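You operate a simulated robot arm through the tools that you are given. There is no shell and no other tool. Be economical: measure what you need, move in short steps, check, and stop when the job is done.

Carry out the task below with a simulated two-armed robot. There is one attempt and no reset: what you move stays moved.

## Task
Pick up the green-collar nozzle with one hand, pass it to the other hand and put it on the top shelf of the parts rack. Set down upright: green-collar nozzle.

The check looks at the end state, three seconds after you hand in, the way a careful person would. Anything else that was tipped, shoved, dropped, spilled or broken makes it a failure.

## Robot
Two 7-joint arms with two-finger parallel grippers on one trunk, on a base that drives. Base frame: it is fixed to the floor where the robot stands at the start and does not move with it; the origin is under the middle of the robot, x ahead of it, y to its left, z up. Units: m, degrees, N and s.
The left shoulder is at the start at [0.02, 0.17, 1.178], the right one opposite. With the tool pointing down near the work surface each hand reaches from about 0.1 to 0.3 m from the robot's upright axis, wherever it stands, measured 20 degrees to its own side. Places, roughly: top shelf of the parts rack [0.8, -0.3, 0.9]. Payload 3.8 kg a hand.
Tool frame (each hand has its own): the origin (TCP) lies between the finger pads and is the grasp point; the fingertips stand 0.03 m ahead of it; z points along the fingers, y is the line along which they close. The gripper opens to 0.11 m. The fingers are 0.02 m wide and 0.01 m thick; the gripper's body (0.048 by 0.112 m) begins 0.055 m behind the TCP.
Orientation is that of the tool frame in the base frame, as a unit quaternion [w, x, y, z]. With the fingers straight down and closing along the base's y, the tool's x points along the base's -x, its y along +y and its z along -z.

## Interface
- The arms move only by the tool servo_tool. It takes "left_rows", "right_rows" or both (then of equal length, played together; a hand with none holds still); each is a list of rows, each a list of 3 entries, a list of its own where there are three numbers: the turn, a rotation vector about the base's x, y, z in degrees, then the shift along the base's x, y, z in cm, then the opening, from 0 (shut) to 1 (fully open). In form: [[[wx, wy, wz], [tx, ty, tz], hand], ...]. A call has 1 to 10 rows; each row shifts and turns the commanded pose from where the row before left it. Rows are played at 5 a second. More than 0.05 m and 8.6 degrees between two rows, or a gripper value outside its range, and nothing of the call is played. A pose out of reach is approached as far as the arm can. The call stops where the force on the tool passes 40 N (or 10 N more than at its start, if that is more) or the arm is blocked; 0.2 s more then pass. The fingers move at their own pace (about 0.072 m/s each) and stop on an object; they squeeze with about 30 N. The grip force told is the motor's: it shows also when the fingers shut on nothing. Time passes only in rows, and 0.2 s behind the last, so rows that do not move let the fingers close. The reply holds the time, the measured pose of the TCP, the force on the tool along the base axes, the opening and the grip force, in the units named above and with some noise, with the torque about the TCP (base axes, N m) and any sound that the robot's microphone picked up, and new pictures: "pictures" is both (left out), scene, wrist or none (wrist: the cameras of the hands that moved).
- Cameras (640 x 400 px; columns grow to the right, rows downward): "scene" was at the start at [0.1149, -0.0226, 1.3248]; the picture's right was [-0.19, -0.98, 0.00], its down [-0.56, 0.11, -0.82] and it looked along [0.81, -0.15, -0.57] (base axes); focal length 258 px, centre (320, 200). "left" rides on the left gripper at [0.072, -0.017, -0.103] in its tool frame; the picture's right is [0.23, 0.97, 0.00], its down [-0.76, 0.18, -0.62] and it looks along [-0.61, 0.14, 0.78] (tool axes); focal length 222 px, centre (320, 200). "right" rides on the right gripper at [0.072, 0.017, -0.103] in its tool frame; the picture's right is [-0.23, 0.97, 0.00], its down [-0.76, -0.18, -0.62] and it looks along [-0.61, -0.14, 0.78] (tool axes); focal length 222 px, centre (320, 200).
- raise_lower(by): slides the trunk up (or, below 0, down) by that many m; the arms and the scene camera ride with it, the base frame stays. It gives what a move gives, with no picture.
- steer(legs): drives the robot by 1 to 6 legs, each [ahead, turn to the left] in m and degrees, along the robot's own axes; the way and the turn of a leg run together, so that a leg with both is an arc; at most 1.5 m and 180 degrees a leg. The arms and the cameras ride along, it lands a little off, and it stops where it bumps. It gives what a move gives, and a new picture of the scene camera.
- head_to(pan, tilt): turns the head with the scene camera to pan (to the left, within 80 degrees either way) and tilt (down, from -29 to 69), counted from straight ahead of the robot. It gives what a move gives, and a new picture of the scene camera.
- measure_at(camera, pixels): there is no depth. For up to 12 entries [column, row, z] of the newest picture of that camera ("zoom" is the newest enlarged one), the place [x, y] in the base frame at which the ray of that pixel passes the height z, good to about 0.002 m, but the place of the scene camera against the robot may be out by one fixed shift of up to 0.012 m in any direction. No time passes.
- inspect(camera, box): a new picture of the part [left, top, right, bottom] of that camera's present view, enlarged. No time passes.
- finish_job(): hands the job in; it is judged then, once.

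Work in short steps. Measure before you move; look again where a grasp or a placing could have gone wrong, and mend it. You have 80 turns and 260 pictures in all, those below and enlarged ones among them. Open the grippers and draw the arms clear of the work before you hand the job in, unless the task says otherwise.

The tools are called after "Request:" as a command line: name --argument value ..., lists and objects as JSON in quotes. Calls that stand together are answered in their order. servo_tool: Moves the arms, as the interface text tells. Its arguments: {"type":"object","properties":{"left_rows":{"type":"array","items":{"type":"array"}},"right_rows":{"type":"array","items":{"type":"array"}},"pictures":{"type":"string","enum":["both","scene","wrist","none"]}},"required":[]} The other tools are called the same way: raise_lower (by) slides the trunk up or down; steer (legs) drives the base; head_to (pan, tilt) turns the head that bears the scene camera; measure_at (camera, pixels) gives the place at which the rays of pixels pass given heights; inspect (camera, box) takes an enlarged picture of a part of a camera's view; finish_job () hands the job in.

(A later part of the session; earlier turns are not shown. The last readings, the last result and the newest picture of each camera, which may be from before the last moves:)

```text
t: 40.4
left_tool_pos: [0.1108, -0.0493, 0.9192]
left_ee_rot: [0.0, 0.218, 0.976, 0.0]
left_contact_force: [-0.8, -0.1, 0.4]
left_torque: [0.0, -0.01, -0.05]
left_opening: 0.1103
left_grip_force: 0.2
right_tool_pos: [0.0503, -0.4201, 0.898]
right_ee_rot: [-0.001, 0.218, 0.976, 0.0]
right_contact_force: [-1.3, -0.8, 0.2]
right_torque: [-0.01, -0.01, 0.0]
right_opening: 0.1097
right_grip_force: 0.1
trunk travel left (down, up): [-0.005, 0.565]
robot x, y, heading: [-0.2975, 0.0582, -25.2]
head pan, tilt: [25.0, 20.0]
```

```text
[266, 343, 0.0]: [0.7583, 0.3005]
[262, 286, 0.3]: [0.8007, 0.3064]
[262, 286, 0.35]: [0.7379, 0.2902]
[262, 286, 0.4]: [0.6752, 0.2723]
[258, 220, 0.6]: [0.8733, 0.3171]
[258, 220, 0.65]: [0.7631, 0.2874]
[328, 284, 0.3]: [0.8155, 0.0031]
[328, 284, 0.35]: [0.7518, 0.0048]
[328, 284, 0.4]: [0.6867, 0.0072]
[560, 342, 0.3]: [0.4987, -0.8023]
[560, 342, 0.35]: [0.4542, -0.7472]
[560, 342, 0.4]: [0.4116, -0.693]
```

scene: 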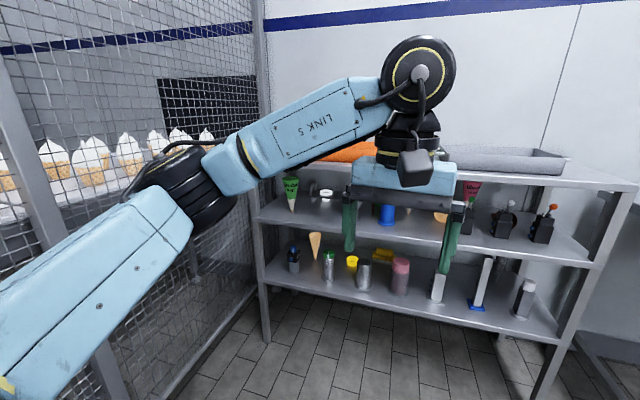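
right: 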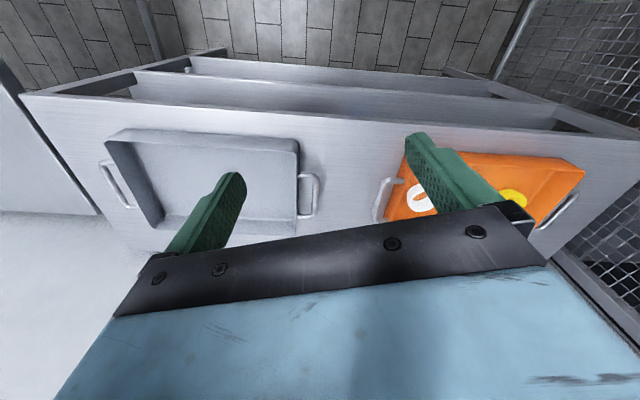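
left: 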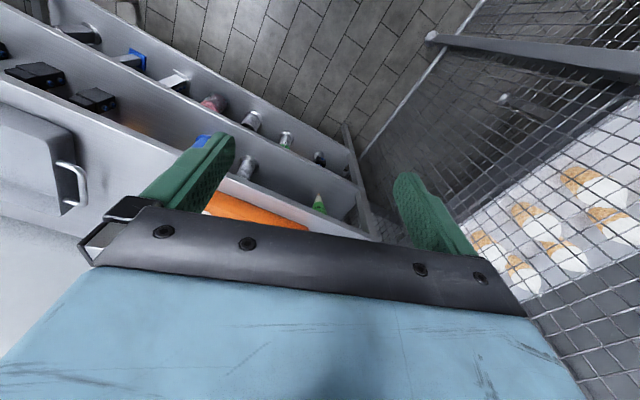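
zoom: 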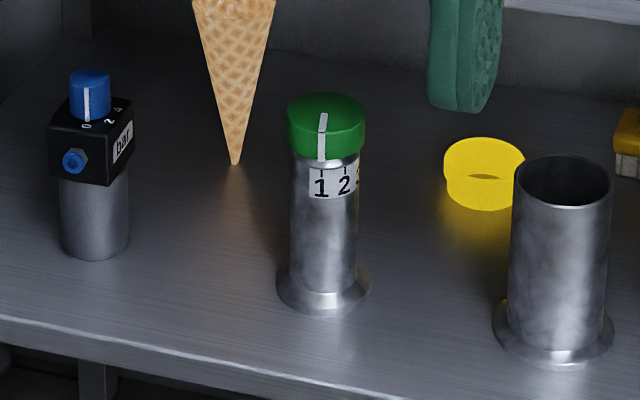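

The green-collar nozzle (steel body, flange, green collar) stands on the lower shelf (z ≈ 0.33) near (0.78, 0.0); the rack's front is turned about 16° and its middle shelf is near 0.65. I start lowering and tilting up the left hand here in the open, and draw the right hand back and up.

Request:
servo_tool --left_rows '[[[-3.2, -6.79, 0], [0, 0, -4], 1], [[-3.2, -6.79, 0], [0, 0, -4], 1], [[-3.2, -6.79, 0], [0, 0, -4], 1], [[-3.2, -6.79, 0], [0, 0, -4], 1], [[-3.2, -6.79, 0], [0, 0, -4], 1], [[-3.2, -6.79, 0], [0, 0, -4], 1], [[-3.2, -6.79, 0], [0, 0, -4], 1], [[-3.2, -6.79, 0], [0, 0, -4], 1]]' --right_rows '[[[0, 0, 0], [-1.81, 0.85, 2], 1], [[0, 0, 0], [-1.81, 0.85, 2], 1], [[0, 0, 0], [-1.81, 0.85, 2], 1], [[0, 0, 0], [-1.81, 0.85, 2], 1], [[0, 0, 0], [-1.81, 0.85, 2], 1], [[0, 0, 0], [-1.81, 0.85, 2], 1], [[0, 0, 0], [-1.81, 0.85, 2], 1], [[0, 0, 0], [-1.81, 0.85, 2], 1]]' --pictures "both"

```text
t: 42.2
left_tool_pos: [0.1102, -0.0528, 0.5968]
left_ee_rot: [0.49, 0.188, 0.844, -0.111]
left_contact_force: [0.0, 0.1, -0.8]
left_torque: [-0.03, -0.04, -0.06]
left_opening: 0.1099
left_grip_force: 0.0
right_tool_pos: [-0.0945, -0.3497, 1.0575]
right_ee_rot: [0.0, 0.217, 0.976, -0.001]
right_contact_force: [0.4, 0.6, 0.9]
right_torque: [-0.05, 0.03, 0.0]
right_opening: 0.1101
right_grip_force: 0.1
trunk travel left (down, up): [-0.005, 0.565]
robot x, y, heading: [-0.2967, 0.0547, -25.1]
head pan, tilt: [25.0, 20.0]
```

scene: 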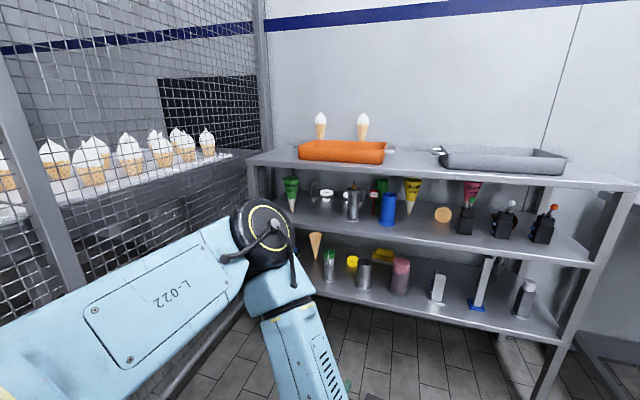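
right: 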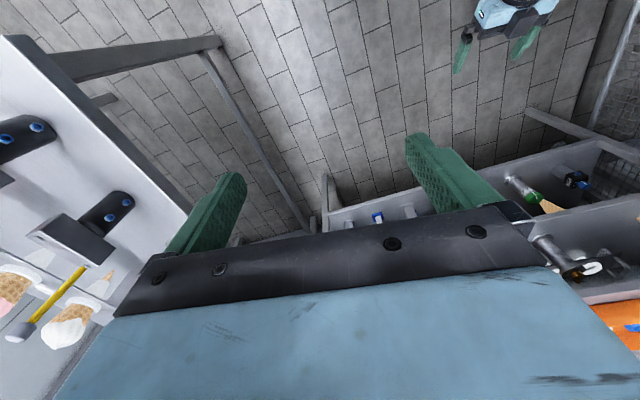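
left: 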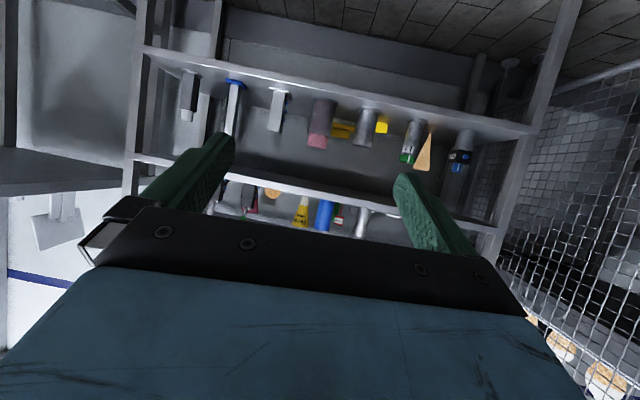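

The left arm now clears the view of the shelves. One zoom on the middle shelf to be sure no better nozzle candidate stands there.

Request:
inspect --camera "scene" --box '[270, 165, 430, 300]'

Request:
measure_at --camera "scene" --pixels '[[328, 281, 0.33], [328, 281, 0.34], [265, 287, 0.33], [558, 343, 0.33], [250, 158, 0.92], [632, 187, 0.92], [255, 220, 0.65], [600, 268, 0.65]]'

Request:
measure_at --camera "left" --pixels '[[416, 122, 0.33], [416, 122, 0.35], [416, 122, 0.37], [406, 162, 0.45], [406, 162, 0.48], [406, 162, 0.51]]'

```text
2.96 times, centred on (350, 232) of scene
```

zoom: 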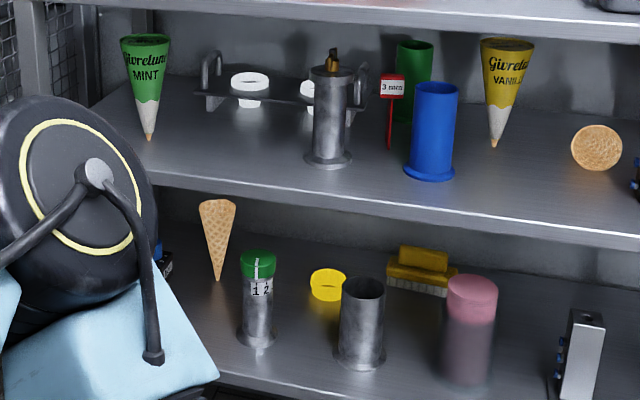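

```text
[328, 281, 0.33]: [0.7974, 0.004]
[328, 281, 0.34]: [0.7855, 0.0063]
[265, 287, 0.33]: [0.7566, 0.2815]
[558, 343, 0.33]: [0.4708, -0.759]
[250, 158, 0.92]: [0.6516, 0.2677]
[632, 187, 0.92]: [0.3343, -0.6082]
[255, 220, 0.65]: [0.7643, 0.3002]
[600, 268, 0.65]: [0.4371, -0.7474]
```

```text
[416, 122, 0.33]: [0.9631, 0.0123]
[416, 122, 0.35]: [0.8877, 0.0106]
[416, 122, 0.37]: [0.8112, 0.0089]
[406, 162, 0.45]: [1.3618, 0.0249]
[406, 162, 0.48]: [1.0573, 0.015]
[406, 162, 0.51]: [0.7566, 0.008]
```

The lower shelf is near z 0.33, the top near 0.90. I drive nearer with a small left-right jog so that the nozzle comes straight ahead of the left hand, still short of the rack.

Request:
steer --legs '[[0, 19], [0.313, 0], [0, -10]]'

Request:
inspect --camera "left" --box '[0, 0, 640, 400]'

```text
t: 46.1
left_tool_pos: [0.4345, -0.0067, 0.5962]
left_ee_rot: [0.496, 0.114, 0.858, -0.067]
left_contact_force: [-1.0, -0.8, 0.0]
left_torque: [-0.03, -0.02, 0.02]
left_opening: 0.11
left_grip_force: 0.1
right_tool_pos: [0.2865, -0.3387, 1.0562]
right_ee_rot: [0.001, 0.133, 0.991, 0.0]
right_contact_force: [0.0, -0.8, 0.1]
right_torque: [0.02, -0.01, 0.02]
right_opening: 0.1104
right_grip_force: 0.0
trunk travel left (down, up): [-0.005, 0.565]
robot x, y, heading: [0.0146, 0.0261, -15.0]
head pan, tilt: [25.0, 20.0]
```

scene: 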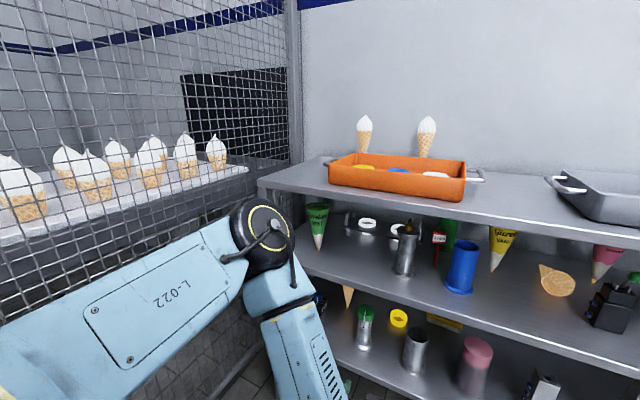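

```text
1.00 times, centred on (320, 200) of left (not enlarged: the box is as wide or as high as the picture)
```

zoom: 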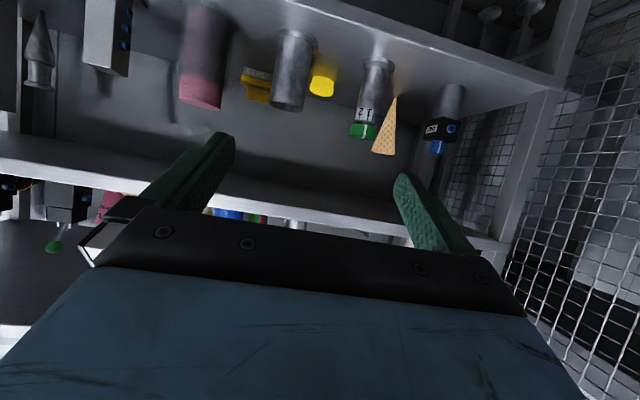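

In the left wrist picture a conical, truly nozzle-shaped thing appears at (38,60) on the lower shelf's right part. I zoom on it before going for the other.

Request:
inspect --camera "left" --box '[0, 0, 160, 120]'

Request:
inspect --camera "left" --box '[160, 20, 480, 170]'

Request:
head_to --pan -15 --tilt 25

```text
3.33 times, centred on (80, 60) of left
```

zoom: 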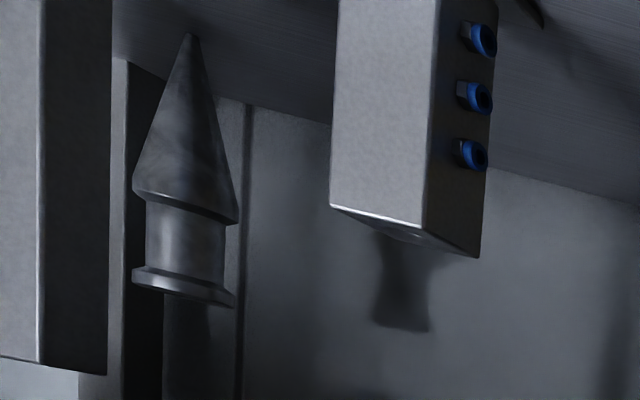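

```text
2.00 times, centred on (320, 95) of left
```

zoom: 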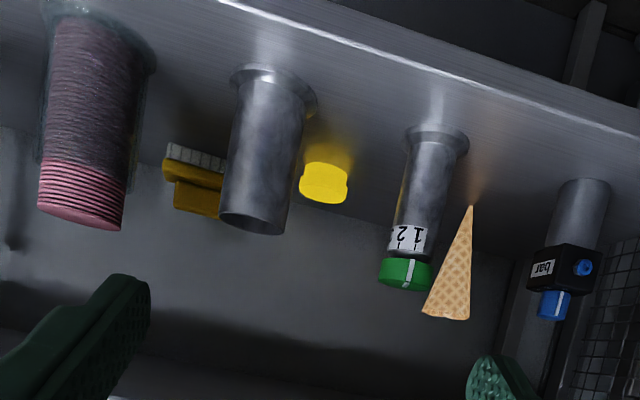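

```text
t: 47.1
left_tool_pos: [0.4348, -0.0078, 0.5967]
left_ee_rot: [0.495, 0.114, 0.859, -0.067]
left_contact_force: [0.5, 0.4, -0.1]
left_torque: [-0.02, 0.03, 0.01]
left_opening: 0.1102
left_grip_force: 0.0
right_tool_pos: [0.2865, -0.3384, 1.0568]
right_ee_rot: [0.0, 0.133, 0.991, 0.0]
right_contact_force: [0.3, -0.4, 0.7]
right_torque: [0.0, 0.06, 0.01]
right_opening: 0.1098
right_grip_force: 0.0
trunk travel left (down, up): [-0.005, 0.565]
robot x, y, heading: [0.018, 0.0284, -15.1]
head pan, tilt: [-15.0, 25.0]
```

scene: 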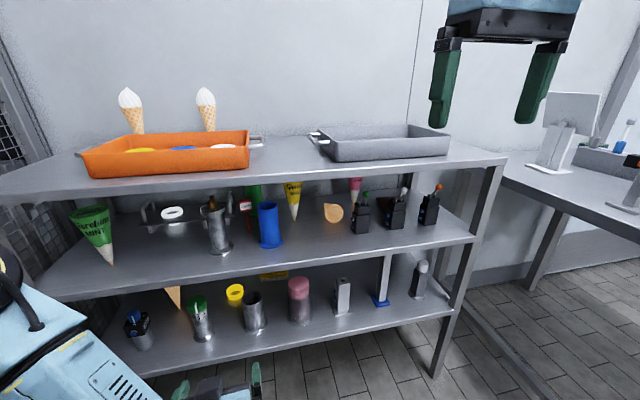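

The cone is plain grey at the back, so the collar nozzle stays the target. I triangulate it with the left camera (base (378,65), collar (363,131)) and the scene camera (base (204,338), collar top (198,302)).

Request:
measure_at --camera "left" --pixels '[[379, 64, 0.31], [379, 64, 0.33], [379, 64, 0.35], [363, 131, 0.43], [363, 131, 0.45], [363, 131, 0.47]]'

Request:
measure_at --camera "scene" --pixels '[[204, 335, 0.31], [204, 335, 0.33], [204, 335, 0.35], [197, 302, 0.43], [197, 302, 0.45], [197, 302, 0.47], [454, 311, 0.31], [454, 311, 0.33], [455, 314, 0.35], [160, 374, 0.33], [416, 298, 0.33]]'

Request:
inspect --camera "scene" --box '[150, 270, 270, 360]'

```text
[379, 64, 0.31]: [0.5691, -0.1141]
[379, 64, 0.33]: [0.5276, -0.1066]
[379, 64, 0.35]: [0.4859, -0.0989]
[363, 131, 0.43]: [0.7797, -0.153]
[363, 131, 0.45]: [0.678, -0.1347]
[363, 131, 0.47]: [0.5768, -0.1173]
```

```text
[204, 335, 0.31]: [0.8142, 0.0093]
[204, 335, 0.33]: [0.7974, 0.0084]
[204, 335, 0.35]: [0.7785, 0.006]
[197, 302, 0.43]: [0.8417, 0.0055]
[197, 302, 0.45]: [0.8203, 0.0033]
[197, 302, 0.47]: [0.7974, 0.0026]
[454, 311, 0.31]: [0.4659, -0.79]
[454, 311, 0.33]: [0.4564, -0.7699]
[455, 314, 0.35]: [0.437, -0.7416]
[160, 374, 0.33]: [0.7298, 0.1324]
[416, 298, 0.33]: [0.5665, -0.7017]
```

```text
4.44 times, centred on (210, 315) of scene
```

zoom: 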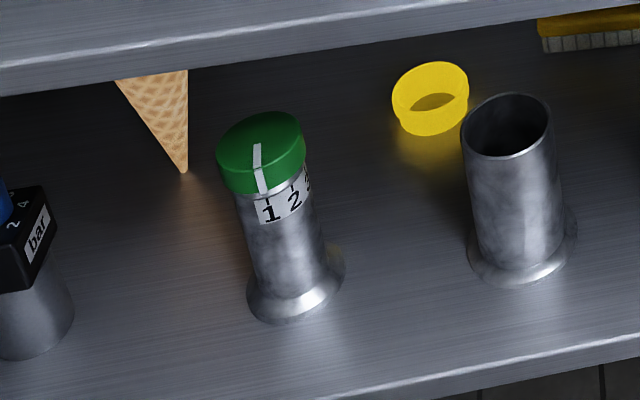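

The left "measure" used an outdated picture. I take a fresh left zoom and measure on it.

Request:
inspect --camera "left" --box '[260, 20, 480, 160]'

Request:
measure_at --camera "zoom" --pixels '[[344, 130, 0.31], [344, 130, 0.33], [344, 130, 0.35], [344, 130, 0.37], [300, 330, 0.43], [300, 330, 0.45], [300, 330, 0.47], [300, 330, 0.49]]'

```text
2.86 times, centred on (370, 90) of left
```

zoom: 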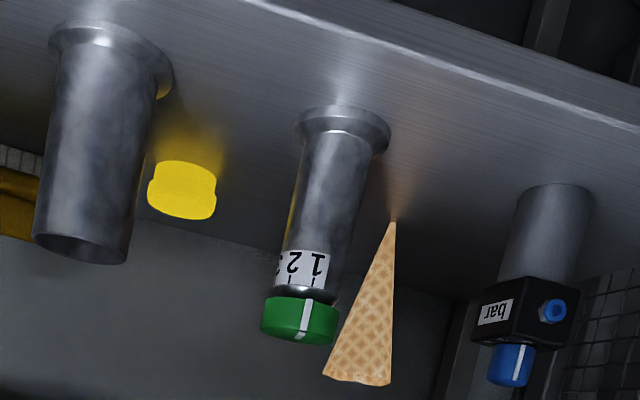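

```text
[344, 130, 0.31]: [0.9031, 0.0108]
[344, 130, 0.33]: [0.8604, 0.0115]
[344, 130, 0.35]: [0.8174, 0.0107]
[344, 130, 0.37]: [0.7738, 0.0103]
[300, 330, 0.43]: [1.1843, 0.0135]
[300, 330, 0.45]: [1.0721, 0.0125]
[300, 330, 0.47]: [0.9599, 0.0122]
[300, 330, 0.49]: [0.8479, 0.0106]
```

The two cameras disagree by some cm, so I line the left hand up (10 cm left, 12 cm down) and measure with the wrist camera from a second place.

Request:
servo_tool --left_rows '[[[0, 0, 0], [0.65, 2.4, -3], 1], [[0, 0, 0], [0.65, 2.4, -3], 1], [[0, 0, 0], [0.65, 2.4, -3], 1], [[0, 0, 0], [0.65, 2.4, -3], 1], [[0, 0, 0], [0, 0, 0], 1]]' --pictures "both"

Request:
inspect --camera "left" --box '[220, 0, 440, 140]'

```text
t: 48.4
left_tool_pos: [0.4366, -0.0111, 0.5536]
left_ee_rot: [0.494, 0.111, 0.86, -0.062]
left_contact_force: [0.6, -0.2, -0.4]
left_torque: [-0.02, -0.05, 0.01]
left_opening: 0.11
left_grip_force: 0.0
left hand out of reach, approached as far as the arm can: row 1, 2, 3, 4
right_tool_pos: [0.2863, -0.3379, 1.0568]
right_ee_rot: [0.0, 0.132, 0.991, 0.0]
right_contact_force: [0.4, 0.5, 0.8]
right_torque: [0.02, 0.03, -0.02]
right_opening: 0.11
right_grip_force: 0.1
trunk travel left (down, up): [-0.005, 0.565]
robot x, y, heading: [0.0118, 0.0235, -15.2]
head pan, tilt: [-15.0, 25.0]
```

scene: 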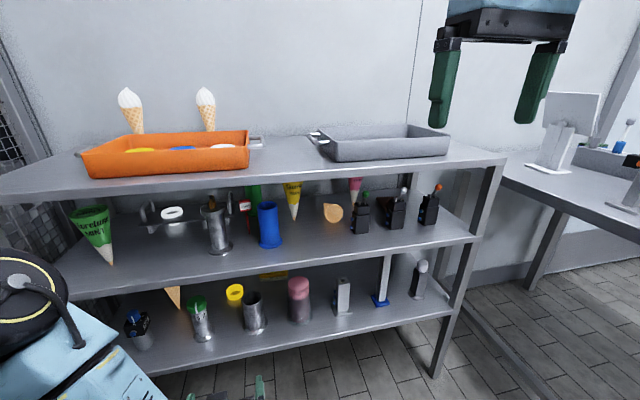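
left: 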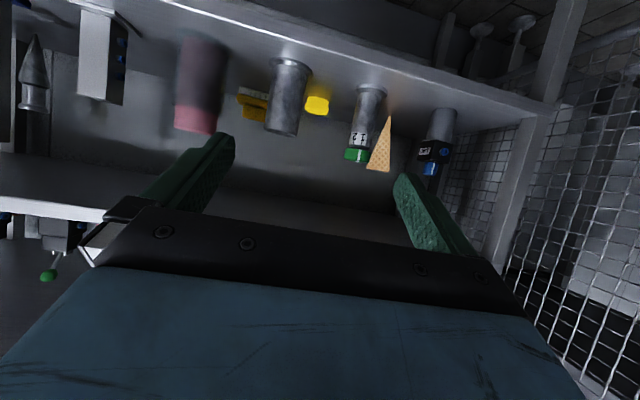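

```text
2.86 times, centred on (330, 70) of left
```

zoom: 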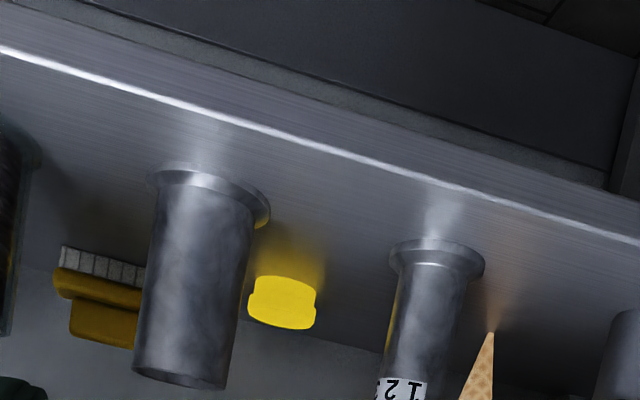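

The arm couldn't fold that low close to the body; extending forward should help. I move the left hand forward 8 cm and see where it settles.

Request:
servo_tool --left_rows '[[[0, 0, 0], [1.93, -0.52, 0], 1], [[0, 0, 0], [1.93, -0.52, 0], 1], [[0, 0, 0], [1.93, -0.52, 0], 1], [[0, 0, 0], [1.93, -0.52, 0], 1], [[0, 0, 0], [0, 0, 0], 1]]' --pictures "none"

```text
t: 49.5
left_tool_pos: [0.5139, -0.0333, 0.5543]
left_ee_rot: [0.496, 0.115, 0.858, -0.068]
left_contact_force: [-0.6, 1.0, -0.5]
left_torque: [0.0, -0.04, 0.01]
left_opening: 0.11
left_grip_force: 0.1
left hand out of reach, approached as far as the arm can: row 1
right_tool_pos: [0.2854, -0.3383, 1.0563]
right_ee_rot: [0.0, 0.132, 0.991, 0.0]
right_contact_force: [0.8, -0.2, 0.0]
right_torque: [-0.06, 0.02, 0.01]
right_opening: 0.1099
right_grip_force: 0.0
trunk travel left (down, up): [-0.005, 0.565]
robot x, y, heading: [0.0122, 0.0261, -15.1]
head pan, tilt: [-15.0, 25.0]
```

Forward works and reach is regained. Now left and down in steps.

Request:
servo_tool --left_rows '[[[0, 0, 0], [0.65, 2.4, -1], 1], [[0, 0, 0], [0.65, 2.4, -2], 1], [[0, 0, 0], [0.65, 2.4, -3], 1], [[0, 0, 0], [0.65, 2.4, -3], 1], [[0, 0, 0], [0, 0, 0], 1]]' --pictures "wrist"

```text
t: 50.8
left_tool_pos: [0.5366, -0.0358, 0.5257]
left_ee_rot: [0.491, 0.108, 0.862, -0.057]
left_contact_force: [-0.1, -0.1, -0.1]
left_torque: [-0.01, -0.03, -0.04]
left_opening: 0.11
left_grip_force: 0.1
left hand out of reach, approached as far as the arm can: row 1, 2, 3, 4
right_tool_pos: [0.2858, -0.3391, 1.0564]
right_ee_rot: [0.0, 0.133, 0.991, 0.0]
right_contact_force: [0.3, 0.3, 0.0]
right_torque: [-0.03, 0.0, 0.04]
right_opening: 0.1102
right_grip_force: 0.1
trunk travel left (down, up): [-0.005, 0.565]
robot x, y, heading: [0.0126, 0.0262, -15.2]
head pan, tilt: [-15.0, 25.0]
```

left: 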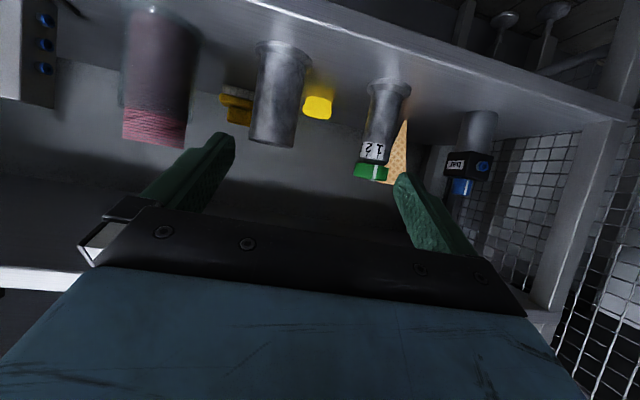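

Lateral motion to the left seems limited by the arm's posture. I test pure downward motion; the lateral offset I can take with the base.

Request:
servo_tool --left_rows '[[[0, 0, 0], [0, 0, -2], 1], [[0, 0, 0], [0, 0, -2], 1], [[0, 0, 0], [0, 0, -2], 1], [[0, 0, 0], [0, 0, 0], 1]]' --pictures "none"

```text
t: 51.8
left_tool_pos: [0.5353, -0.0717, 0.4875]
left_ee_rot: [0.493, 0.113, 0.86, -0.064]
left_contact_force: [-0.1, 0.0, 0.1]
left_torque: [0.01, 0.03, 0.02]
left_opening: 0.1102
left_grip_force: 0.0
left hand out of reach, approached as far as the arm can: row 1, 2, 3
right_tool_pos: [0.2869, -0.3387, 1.0555]
right_ee_rot: [-0.001, 0.132, 0.991, 0.0]
right_contact_force: [0.5, 0.1, -0.4]
right_torque: [0.02, 0.02, -0.02]
right_opening: 0.11
right_grip_force: 0.0
trunk travel left (down, up): [-0.005, 0.565]
robot x, y, heading: [0.0158, 0.0255, -15.0]
head pan, tilt: [-15.0, 25.0]
```

Going lower costs lateral room, so I'll let the base supply the lateral offset. I check how far down the hand gets at this extension.

Request:
servo_tool --left_rows '[[[0, 0, 0], [-0.4, -1.5, -2], 1], [[0, 0, 0], [-0.4, -1.5, -2], 1], [[0, 0, 0], [-0.4, -1.5, -2], 1], [[0, 0, 0], [0, 0, 0], 1]]' --pictures "both"

```text
t: 52.8
left_tool_pos: [0.5203, -0.1142, 0.4303]
left_ee_rot: [0.496, 0.114, 0.858, -0.066]
left_contact_force: [-0.9, -0.9, 0.9]
left_torque: [0.03, 0.01, 0.01]
left_opening: 0.1098
left_grip_force: 0.1
right_tool_pos: [0.2869, -0.3381, 1.0555]
right_ee_rot: [-0.001, 0.132, 0.991, -0.001]
right_contact_force: [-0.2, 0.5, 0.3]
right_torque: [0.01, 0.03, -0.03]
right_opening: 0.1101
right_grip_force: 0.1
trunk travel left (down, up): [-0.005, 0.565]
robot x, y, heading: [0.0158, 0.0254, -15.2]
head pan, tilt: [-15.0, 25.0]
```

scene: 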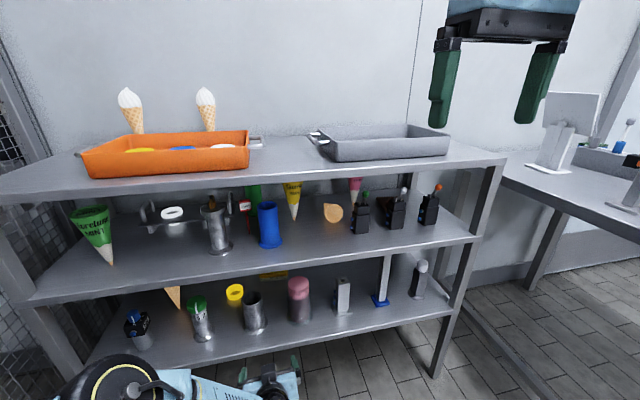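
left: 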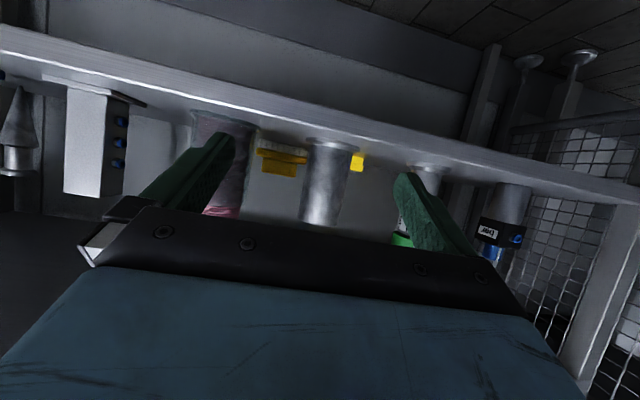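

The hand now reaches z 0.43 in line with the body's middle. I measure the nozzle base (428,167) and the shelf edge with this fresh left picture to settle the heights.

Request:
measure_at --camera "left" --pixels '[[428, 166, 0.33], [428, 166, 0.35], [428, 166, 0.37], [428, 166, 0.39], [331, 140, 0.33], [331, 140, 0.35], [331, 140, 0.37], [402, 240, 0.47], [402, 240, 0.49], [402, 240, 0.51]]'

Request:
inspect --camera "left" --box '[280, 110, 500, 260]'

```text
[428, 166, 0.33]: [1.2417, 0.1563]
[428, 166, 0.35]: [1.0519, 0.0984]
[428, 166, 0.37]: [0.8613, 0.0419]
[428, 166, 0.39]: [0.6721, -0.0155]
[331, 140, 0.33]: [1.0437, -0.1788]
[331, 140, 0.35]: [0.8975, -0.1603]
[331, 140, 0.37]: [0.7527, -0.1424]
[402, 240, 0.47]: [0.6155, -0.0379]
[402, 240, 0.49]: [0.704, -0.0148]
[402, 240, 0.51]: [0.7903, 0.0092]
```

```text
2.67 times, centred on (390, 185) of left
```

zoom: 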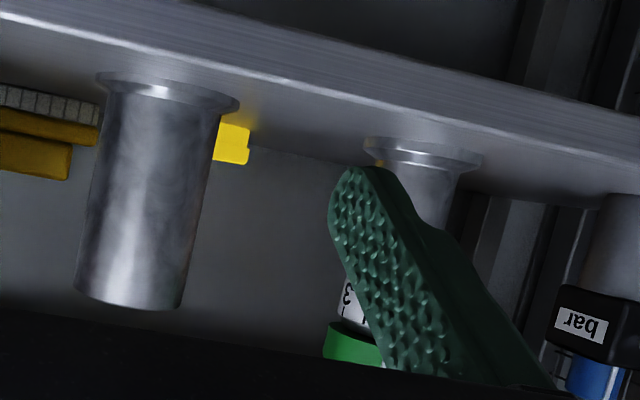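

Triangulation from both wrist views and the scene agrees: nozzle axis ≈ (0.752, 0.010), shelf z ≈ 0.378, top ≈ 0.508. Turning the base 14° left brings it ahead of the hand; first I check where the cone (180,308) and regulator (138,345) beside it stand.

Request:
measure_at --camera "scene" --pixels '[[180, 308, 0.38], [172, 288, 0.48], [142, 346, 0.38], [254, 327, 0.38], [204.6, 336.4, 0.378], [197, 301.5, 0.508], [105, 345, 0.378], [453, 310, 0.378]]'

Request:
steer --legs '[[0, 14]]'

Request:
head_to --pan -5 --tilt 40

Request:
inspect --camera "left" --box '[0, 0, 640, 400]'

```text
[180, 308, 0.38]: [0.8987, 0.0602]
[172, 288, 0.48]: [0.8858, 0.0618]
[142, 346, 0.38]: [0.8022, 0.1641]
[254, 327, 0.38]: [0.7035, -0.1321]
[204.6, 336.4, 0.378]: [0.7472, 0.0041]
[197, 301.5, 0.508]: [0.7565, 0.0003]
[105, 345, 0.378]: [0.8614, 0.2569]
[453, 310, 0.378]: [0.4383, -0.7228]
```

```text
t: 54.0
left_tool_pos: [0.5401, 0.0178, 0.4302]
left_ee_rot: [0.499, 0.003, 0.866, -0.002]
left_contact_force: [0.0, 0.4, -0.9]
left_torque: [0.01, -0.01, 0.0]
left_opening: 0.1101
left_grip_force: 0.2
right_tool_pos: [0.3711, -0.2582, 1.0557]
right_ee_rot: [0.0, 0.005, 1.0, 0.0]
right_contact_force: [0.7, 0.9, 0.3]
right_torque: [0.01, 0.0, 0.01]
right_opening: 0.11
right_grip_force: 0.1
trunk travel left (down, up): [-0.005, 0.565]
robot x, y, heading: [0.0152, 0.0299, -0.5]
head pan, tilt: [-15.0, 25.0]
```

scene: 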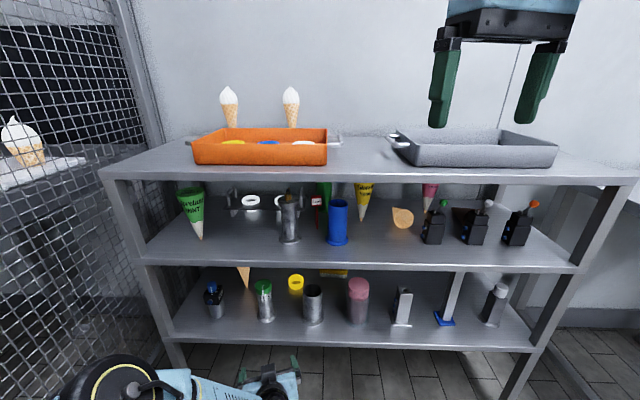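

```text
t: 54.8
left_tool_pos: [0.5407, 0.0174, 0.4302]
left_ee_rot: [0.5, 0.003, 0.866, -0.002]
left_contact_force: [-0.1, 0.6, 0.0]
left_torque: [-0.02, -0.02, -0.01]
left_opening: 0.1098
left_grip_force: 0.1
right_tool_pos: [0.3698, -0.2589, 1.0562]
right_ee_rot: [-0.001, 0.005, 1.0, 0.0]
right_contact_force: [0.1, 0.2, -0.1]
right_torque: [0.01, 0.02, -0.03]
right_opening: 0.11
right_grip_force: 0.0
trunk travel left (down, up): [-0.005, 0.565]
robot x, y, heading: [0.0139, 0.0258, -0.4]
head pan, tilt: [-5.0, 40.0]
```

scene: 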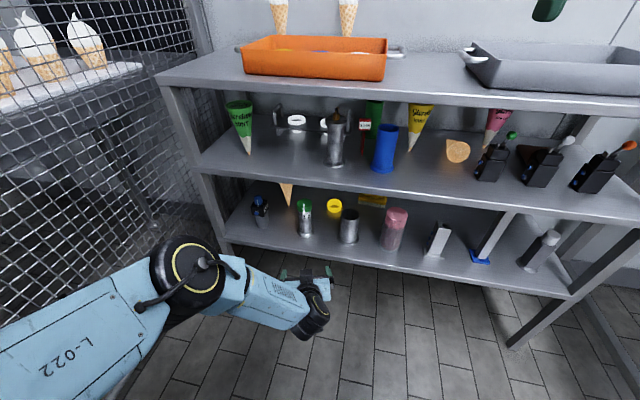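

```text
1.00 times, centred on (320, 200) of left (not enlarged: the box is as wide or as high as the picture)
```

zoom: 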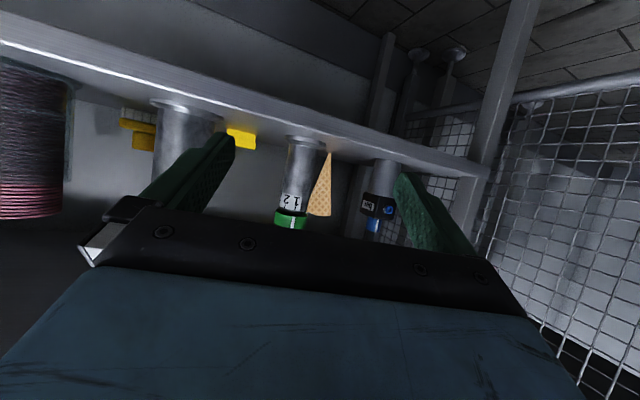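

The nozzle now lies between the fingers ahead. I measure base (304,141) and collar (291,219) in this view for the final lateral line-up.

Request:
measure_at --camera "zoom" --pixels '[[305, 143, 0.37], [305, 143, 0.378], [305, 143, 0.386], [291, 218, 0.48], [291, 218, 0.49], [291, 218, 0.5], [298, 180, 0.41], [298, 180, 0.44]]'

Request:
measure_at --camera "scene" --pixels '[[305, 232, 0.378], [304, 204, 0.508], [287, 258, 0.378], [227, 240, 0.378], [226, 180, 0.66], [300, 198, 0.66]]'

```text
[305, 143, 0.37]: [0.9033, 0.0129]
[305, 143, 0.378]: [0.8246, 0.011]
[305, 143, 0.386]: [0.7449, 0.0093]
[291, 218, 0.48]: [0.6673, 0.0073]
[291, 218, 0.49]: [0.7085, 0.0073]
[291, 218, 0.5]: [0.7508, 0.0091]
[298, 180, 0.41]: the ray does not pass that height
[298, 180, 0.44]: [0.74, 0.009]
```

```text
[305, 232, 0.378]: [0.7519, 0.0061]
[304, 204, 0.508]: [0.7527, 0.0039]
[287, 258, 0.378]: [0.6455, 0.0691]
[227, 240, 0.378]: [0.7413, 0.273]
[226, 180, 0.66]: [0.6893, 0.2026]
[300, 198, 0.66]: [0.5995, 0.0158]
```

All readings agree: axis (0.752, 0.009), body between z ≈ 0.40 and 0.47. I straighten the lateral offset and go forward 12 cm with the hand opened to ~0.09, then look.

Request:
servo_tool --left_rows '[[[0, 0, 0], [0, -0.8, 0], 0.82], [[0, 0, 0], [3, 0, 0], 0.82], [[0, 0, 0], [3, 0, 0], 0.82], [[0, 0, 0], [3, 0, 0], 0.82], [[0, 0, 0], [3, 0, 0], 0.82], [[0, 0, 0], [0, 0, 0], 0.82]]' --pictures "both"

```text
t: 56.2
left_tool_pos: [0.6357, 0.0174, 0.4461]
left_ee_rot: [0.499, 0.004, 0.867, -0.003]
left_contact_force: [0.1, -0.1, -0.6]
left_torque: [0.02, -0.01, 0.0]
left_opening: 0.0902
left_grip_force: 0.0
left hand out of reach, approached as far as the arm can: row 4, 5
right_tool_pos: [0.3703, -0.2592, 1.0565]
right_ee_rot: [0.0, 0.006, 1.0, 0.0]
right_contact_force: [-1.2, -0.4, -0.5]
right_torque: [0.03, -0.02, -0.01]
right_opening: 0.1101
right_grip_force: 0.0
trunk travel left (down, up): [-0.005, 0.565]
robot x, y, heading: [0.0121, 0.0324, -0.5]
head pan, tilt: [-5.0, 40.0]
```

scene: 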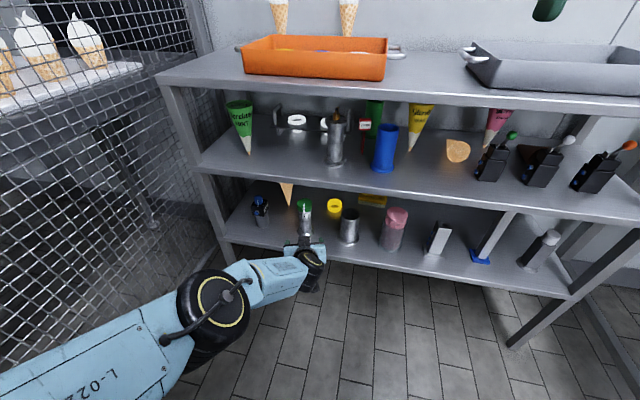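
left: 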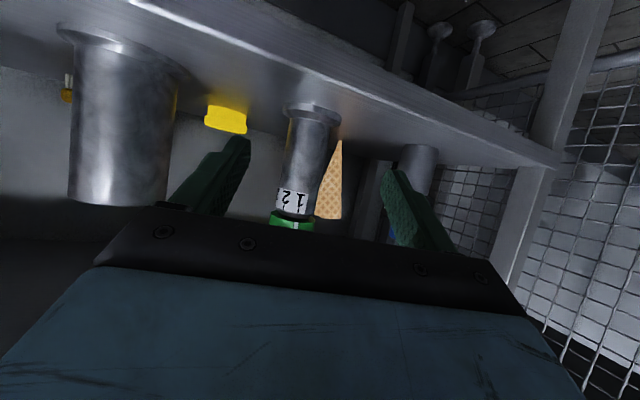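

The arm is at full stretch near x 0.636. I retract slightly to z 0.43 and y 0.009, then drive the base 9 cm nearer.

Request:
servo_tool --left_rows '[[[0, 0, 0], [-3.5, -0.4, 0], 0.82], [[0, 0, 0], [0, -0.4, -1.6], 0.82], [[0, 0, 0], [0, 0, 0], 0.82]]' --pictures "none"

Request:
steer --legs '[[0.09, 0]]'

Request:
inspect --camera "left" --box '[0, 0, 640, 400]'

```text
t: 57.0
left_tool_pos: [0.6, 0.0102, 0.4318]
left_ee_rot: [0.5, 0.003, 0.866, -0.003]
left_contact_force: [-0.1, -0.4, -0.5]
left_torque: [0.0, 0.01, -0.01]
left_opening: 0.0904
left_grip_force: 0.0
right_tool_pos: [0.3699, -0.2581, 1.0568]
right_ee_rot: [0.0, 0.006, 1.0, 0.0]
right_contact_force: [0.5, -0.6, -0.2]
right_torque: [0.02, 0.02, 0.01]
right_opening: 0.1099
right_grip_force: 0.0
trunk travel left (down, up): [-0.005, 0.565]
robot x, y, heading: [0.0198, 0.0296, -0.6]
head pan, tilt: [-5.0, 40.0]
```

```text
t: 58.1
left_tool_pos: [0.6887, 0.0091, 0.4315]
left_ee_rot: [0.499, 0.004, 0.866, -0.002]
left_contact_force: [0.7, -0.2, 0.0]
left_torque: [0.01, 0.02, -0.05]
left_opening: 0.0902
left_grip_force: 0.1
right_tool_pos: [0.4597, -0.2603, 1.0558]
right_ee_rot: [0.0, 0.006, 1.0, 0.0]
right_contact_force: [-0.7, 0.0, 0.0]
right_torque: [-0.02, -0.04, 0.02]
right_opening: 0.1101
right_grip_force: 0.0
trunk travel left (down, up): [-0.005, 0.565]
robot x, y, heading: [0.1049, 0.0268, -0.8]
head pan, tilt: [-5.0, 40.0]
```

scene: 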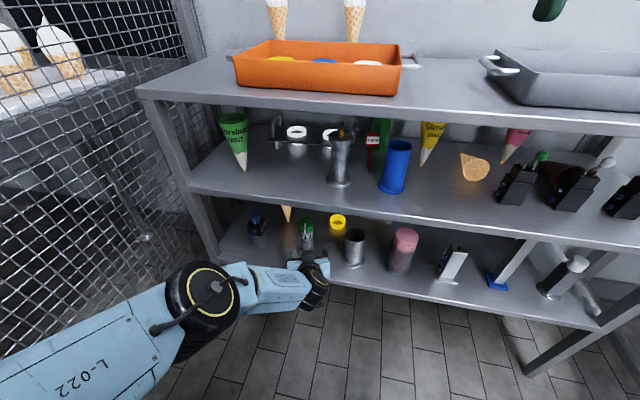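

```text
1.00 times, centred on (320, 200) of left (not enlarged: the box is as wide or as high as the picture)
```

zoom: 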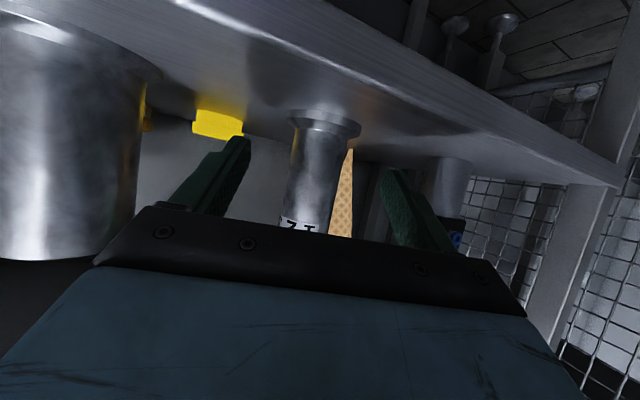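

The nozzle sits centred between the fingers, 6 cm ahead. I drive another 4 cm and finish with the arm.

Request:
steer --legs '[[0.04, 0]]'

Request:
servo_tool --left_rows '[[[0, 0, 0], [0, 0, 0], 0.82], [[0, 0, 0], [1.1, 0, 0], 0.82], [[0, 0, 0], [1.1, 0, 0], 0.82], [[0, 0, 0], [0, 0, 0], 0.82]]' --pictures "wrist"

```text
t: 59.0
left_tool_pos: [0.7278, 0.0087, 0.4293]
left_ee_rot: [0.499, 0.003, 0.866, -0.002]
left_contact_force: [0.5, 0.0, -0.5]
left_torque: [0.0, -0.02, -0.02]
left_opening: 0.0901
left_grip_force: 0.0
right_tool_pos: [0.4991, -0.2595, 1.0559]
right_ee_rot: [0.0, 0.005, 1.0, 0.0]
right_contact_force: [0.0, 0.9, -0.1]
right_torque: [0.01, 0.02, 0.03]
right_opening: 0.1098
right_grip_force: 0.0
trunk travel left (down, up): [-0.005, 0.565]
robot x, y, heading: [0.1428, 0.0315, -0.5]
head pan, tilt: [-5.0, 40.0]
```

scene: 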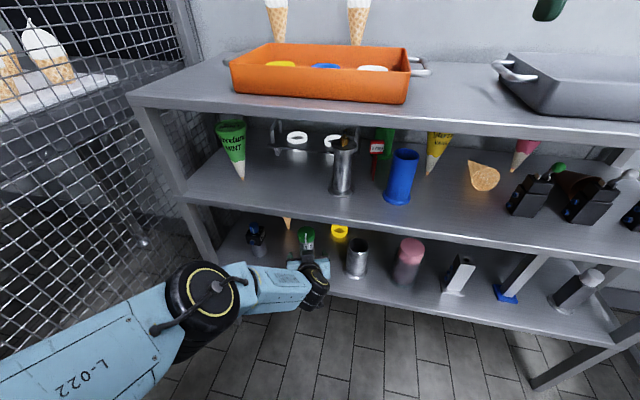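

```text
t: 60.0
left_tool_pos: [0.7505, 0.0086, 0.4319]
left_ee_rot: [0.499, 0.003, 0.866, -0.002]
left_contact_force: [0.3, -0.8, 0.3]
left_torque: [-0.02, 0.02, 0.04]
left_opening: 0.0906
left_grip_force: 0.0
right_tool_pos: [0.4988, -0.2591, 1.0561]
right_ee_rot: [-0.001, 0.005, 1.0, 0.0]
right_contact_force: [-0.7, -0.2, -1.0]
right_torque: [-0.03, -0.02, -0.01]
right_opening: 0.1099
right_grip_force: 0.0
trunk travel left (down, up): [-0.005, 0.565]
robot x, y, heading: [0.1436, 0.0248, -0.3]
head pan, tilt: [-5.0, 40.0]
```

left: 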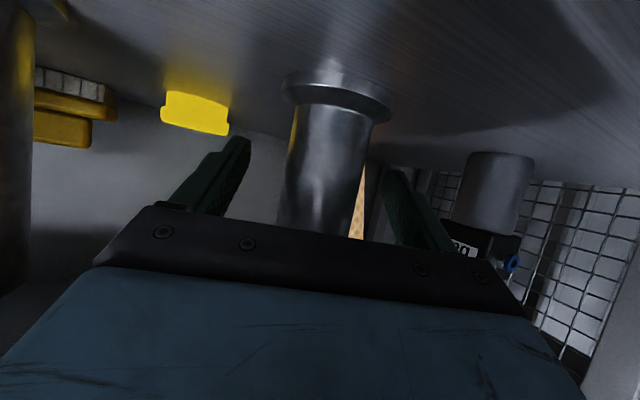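

The body stands between the pads at the right depth. I close the fingers.

Request:
servo_tool --left_rows '[[[0, 0, 0], [0, 0, 0], 0.6], [[0, 0, 0], [0, 0, 0], 0.5], [[0, 0, 0], [0, 0, 0], 0.4], [[0, 0, 0], [0, 0, 0], 0.3], [[0, 0, 0], [0, 0, 0], 0.0], [[0, 0, 0], [0, 0, 0], 0.0], [[0, 0, 0], [0, 0, 0], 0.0]]' --pictures "wrist"

```text
t: 61.6
left_tool_pos: [0.7498, 0.0093, 0.4318]
left_ee_rot: [0.499, 0.003, 0.866, -0.002]
left_contact_force: [0.1, 0.9, -0.5]
left_torque: [0.09, 0.0, 0.01]
left_opening: 0.0434
left_grip_force: 30.2
right_tool_pos: [0.4986, -0.259, 1.0552]
right_ee_rot: [0.0, 0.006, 1.0, -0.001]
right_contact_force: [-0.2, -0.3, -0.3]
right_torque: [-0.02, 0.03, 0.0]
right_opening: 0.11
right_grip_force: 0.0
trunk travel left (down, up): [-0.005, 0.565]
robot x, y, heading: [0.1407, 0.0287, -0.5]
head pan, tilt: [-5.0, 40.0]
```

left: 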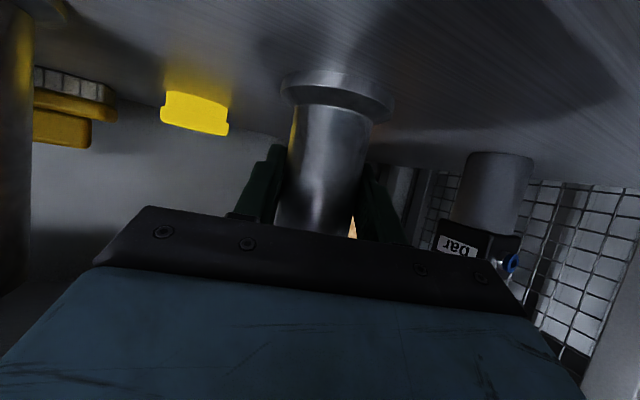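

Gripped at 0.043 m with 30 N. I lift 2.5 cm with the trunk, then back the base out 0.3 m.

Request:
raise_lower --by 0.025

Request:
steer --legs '[[-0.33, 0]]'

Request:
inspect --camera "left" --box '[0, 0, 640, 400]'

```text
t: 62.3
left_tool_pos: [0.7509, 0.0083, 0.4591]
left_ee_rot: [0.501, 0.004, 0.865, -0.002]
left_contact_force: [-4.2, 1.6, 11.2]
left_torque: [0.06, 0.71, -0.05]
left_opening: 0.0435
left_grip_force: 30.0
right_tool_pos: [0.498, -0.2591, 1.0823]
right_ee_rot: [0.001, 0.005, 1.0, 0.0]
right_contact_force: [0.2, 0.5, 0.0]
right_torque: [0.01, -0.01, -0.01]
right_opening: 0.1099
right_grip_force: 0.1
trunk travel left (down, up): [-0.03, 0.54]
robot x, y, heading: [0.1453, 0.0282, -0.5]
head pan, tilt: [-5.0, 40.0]
```

```text
t: 64.5
left_tool_pos: [0.4107, 0.0082, 0.4568]
left_ee_rot: [0.499, 0.008, 0.866, -0.005]
left_contact_force: [-0.6, -1.0, -0.2]
left_torque: [-0.01, -0.02, -0.01]
left_opening: 0.0437
left_grip_force: 30.0
right_tool_pos: [0.1569, -0.2577, 1.0821]
right_ee_rot: [0.0, 0.01, 1.0, 0.0]
right_contact_force: [-0.7, 0.1, 0.6]
right_torque: [0.03, 0.02, -0.04]
right_opening: 0.1101
right_grip_force: 0.1
trunk travel left (down, up): [-0.03, 0.54]
robot x, y, heading: [-0.198, 0.0304, -1.3]
head pan, tilt: [-5.0, 40.0]
```

scene: 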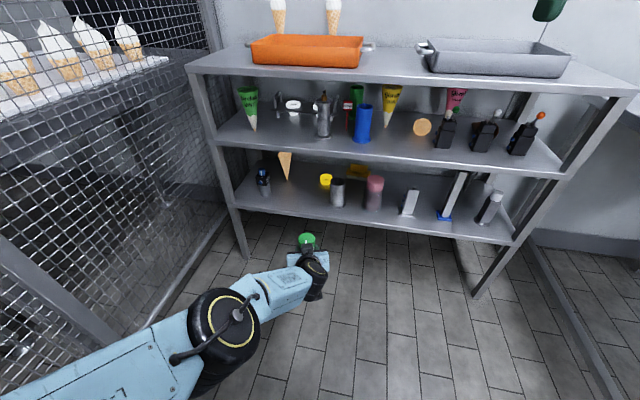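

```text
1.00 times, centred on (320, 200) of left (not enlarged: the box is as wide or as high as the picture)
```

zoom: 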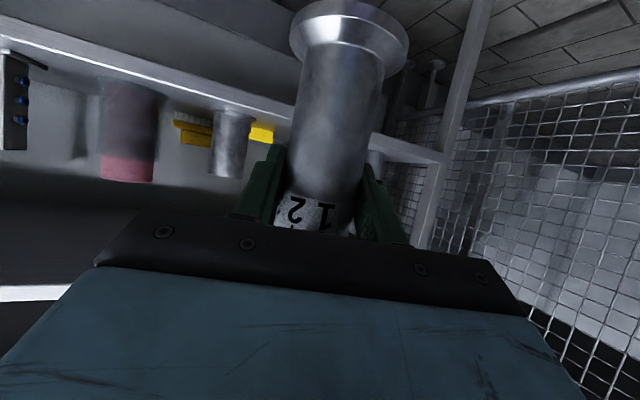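

The nozzle came out and everything else on the shelf stands. The flange's underside seems to show in the wrist view, so it may have pivoted; I zoom from the head.

Request:
inspect --camera "scene" --box '[260, 215, 360, 305]'

Request:
inspect --camera "scene" --box '[230, 140, 430, 260]'

Request:
inspect --camera "left" --box '[220, 0, 460, 250]'

```text
4.44 times, centred on (310, 260) of scene
```

zoom: 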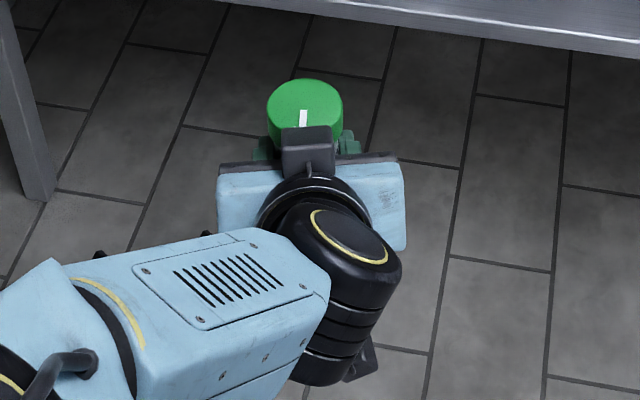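

```text
3.20 times, centred on (330, 200) of scene
```

zoom: 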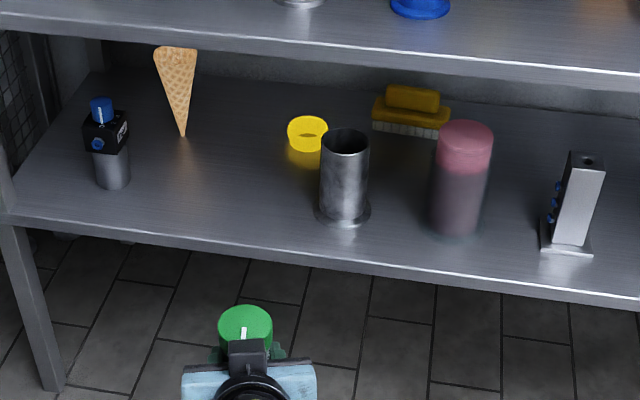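

```text
1.60 times, centred on (340, 125) of left
```

zoom: 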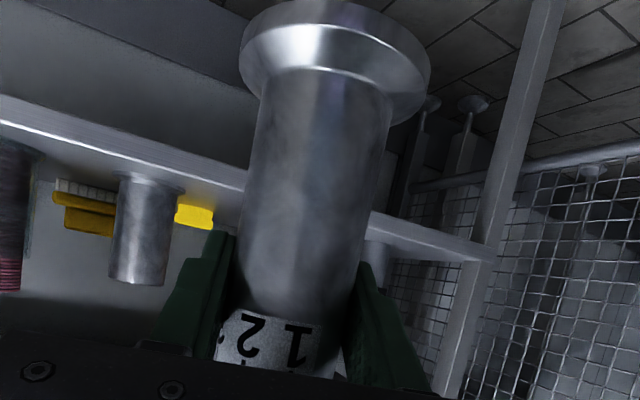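

The nozzle slid about 2 cm and leans ~10° (top away) in the grip, but is held. I raise the left hand slowly 20 cm, pitching it up 10° to right the nozzle.

Request:
servo_tool --left_rows '[[[0, -1, 0], [0, 0, 1], 0], [[0, -1, 0], [0, 0, 2], 0], [[0, -1, 0], [0, 0, 2], 0], [[0, -1, 0], [0, 0, 2], 0], [[0, -1, 0], [0, 0, 3], 0], [[0, -1, 0], [0, 0, 3], 0], [[0, -1, 0], [0, 0, 3], 0], [[0, -1, 0], [0, 0, 2], 0], [[0, -1, 0], [0, 0, 2], 0], [[0, -1, 0], [0, 0, 1], 0]]' --pictures "both"

Request:
inspect --camera "right" --box '[0, 0, 640, 400]'

```text
t: 66.7
left_tool_pos: [0.4103, 0.0058, 0.6666]
left_ee_rot: [0.572, 0.008, 0.82, -0.004]
left_contact_force: [-0.2, -0.1, -3.8]
left_torque: [-0.02, 0.03, 0.0]
left_opening: 0.0432
left_grip_force: 29.5
right_tool_pos: [0.1573, -0.2578, 1.0817]
right_ee_rot: [-0.001, 0.01, 1.0, 0.0]
right_contact_force: [0.6, -0.9, 0.0]
right_torque: [0.0, -0.04, 0.01]
right_opening: 0.1101
right_grip_force: 0.0
trunk travel left (down, up): [-0.03, 0.54]
robot x, y, heading: [-0.1923, 0.034, -1.2]
head pan, tilt: [-5.0, 40.0]
```

scene: 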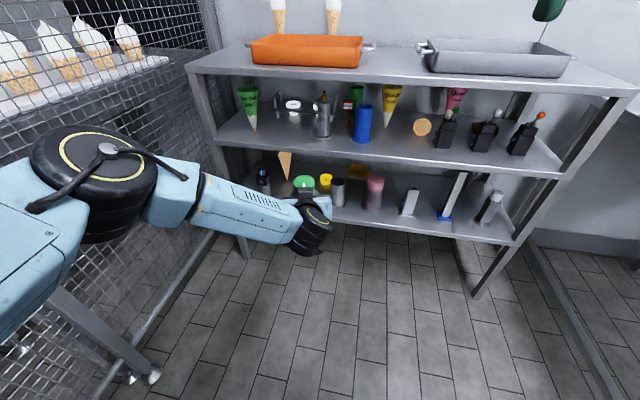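
left: 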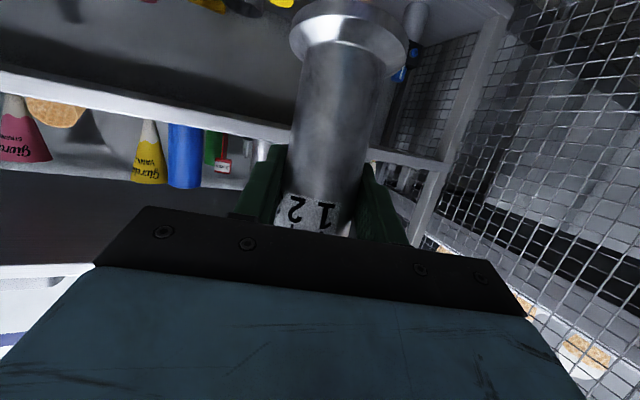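

```text
1.00 times, centred on (320, 200) of right (not enlarged: the box is as wide or as high as the picture)
```

zoom: 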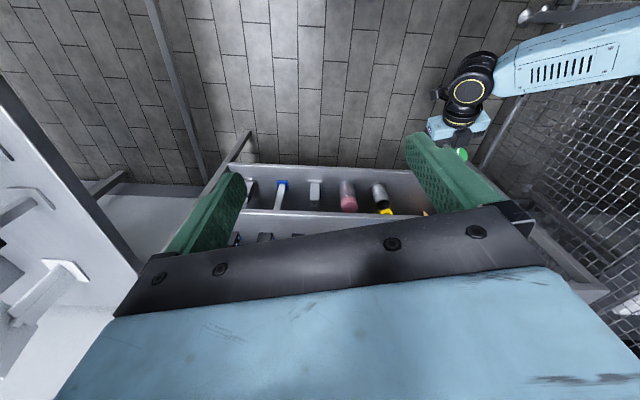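

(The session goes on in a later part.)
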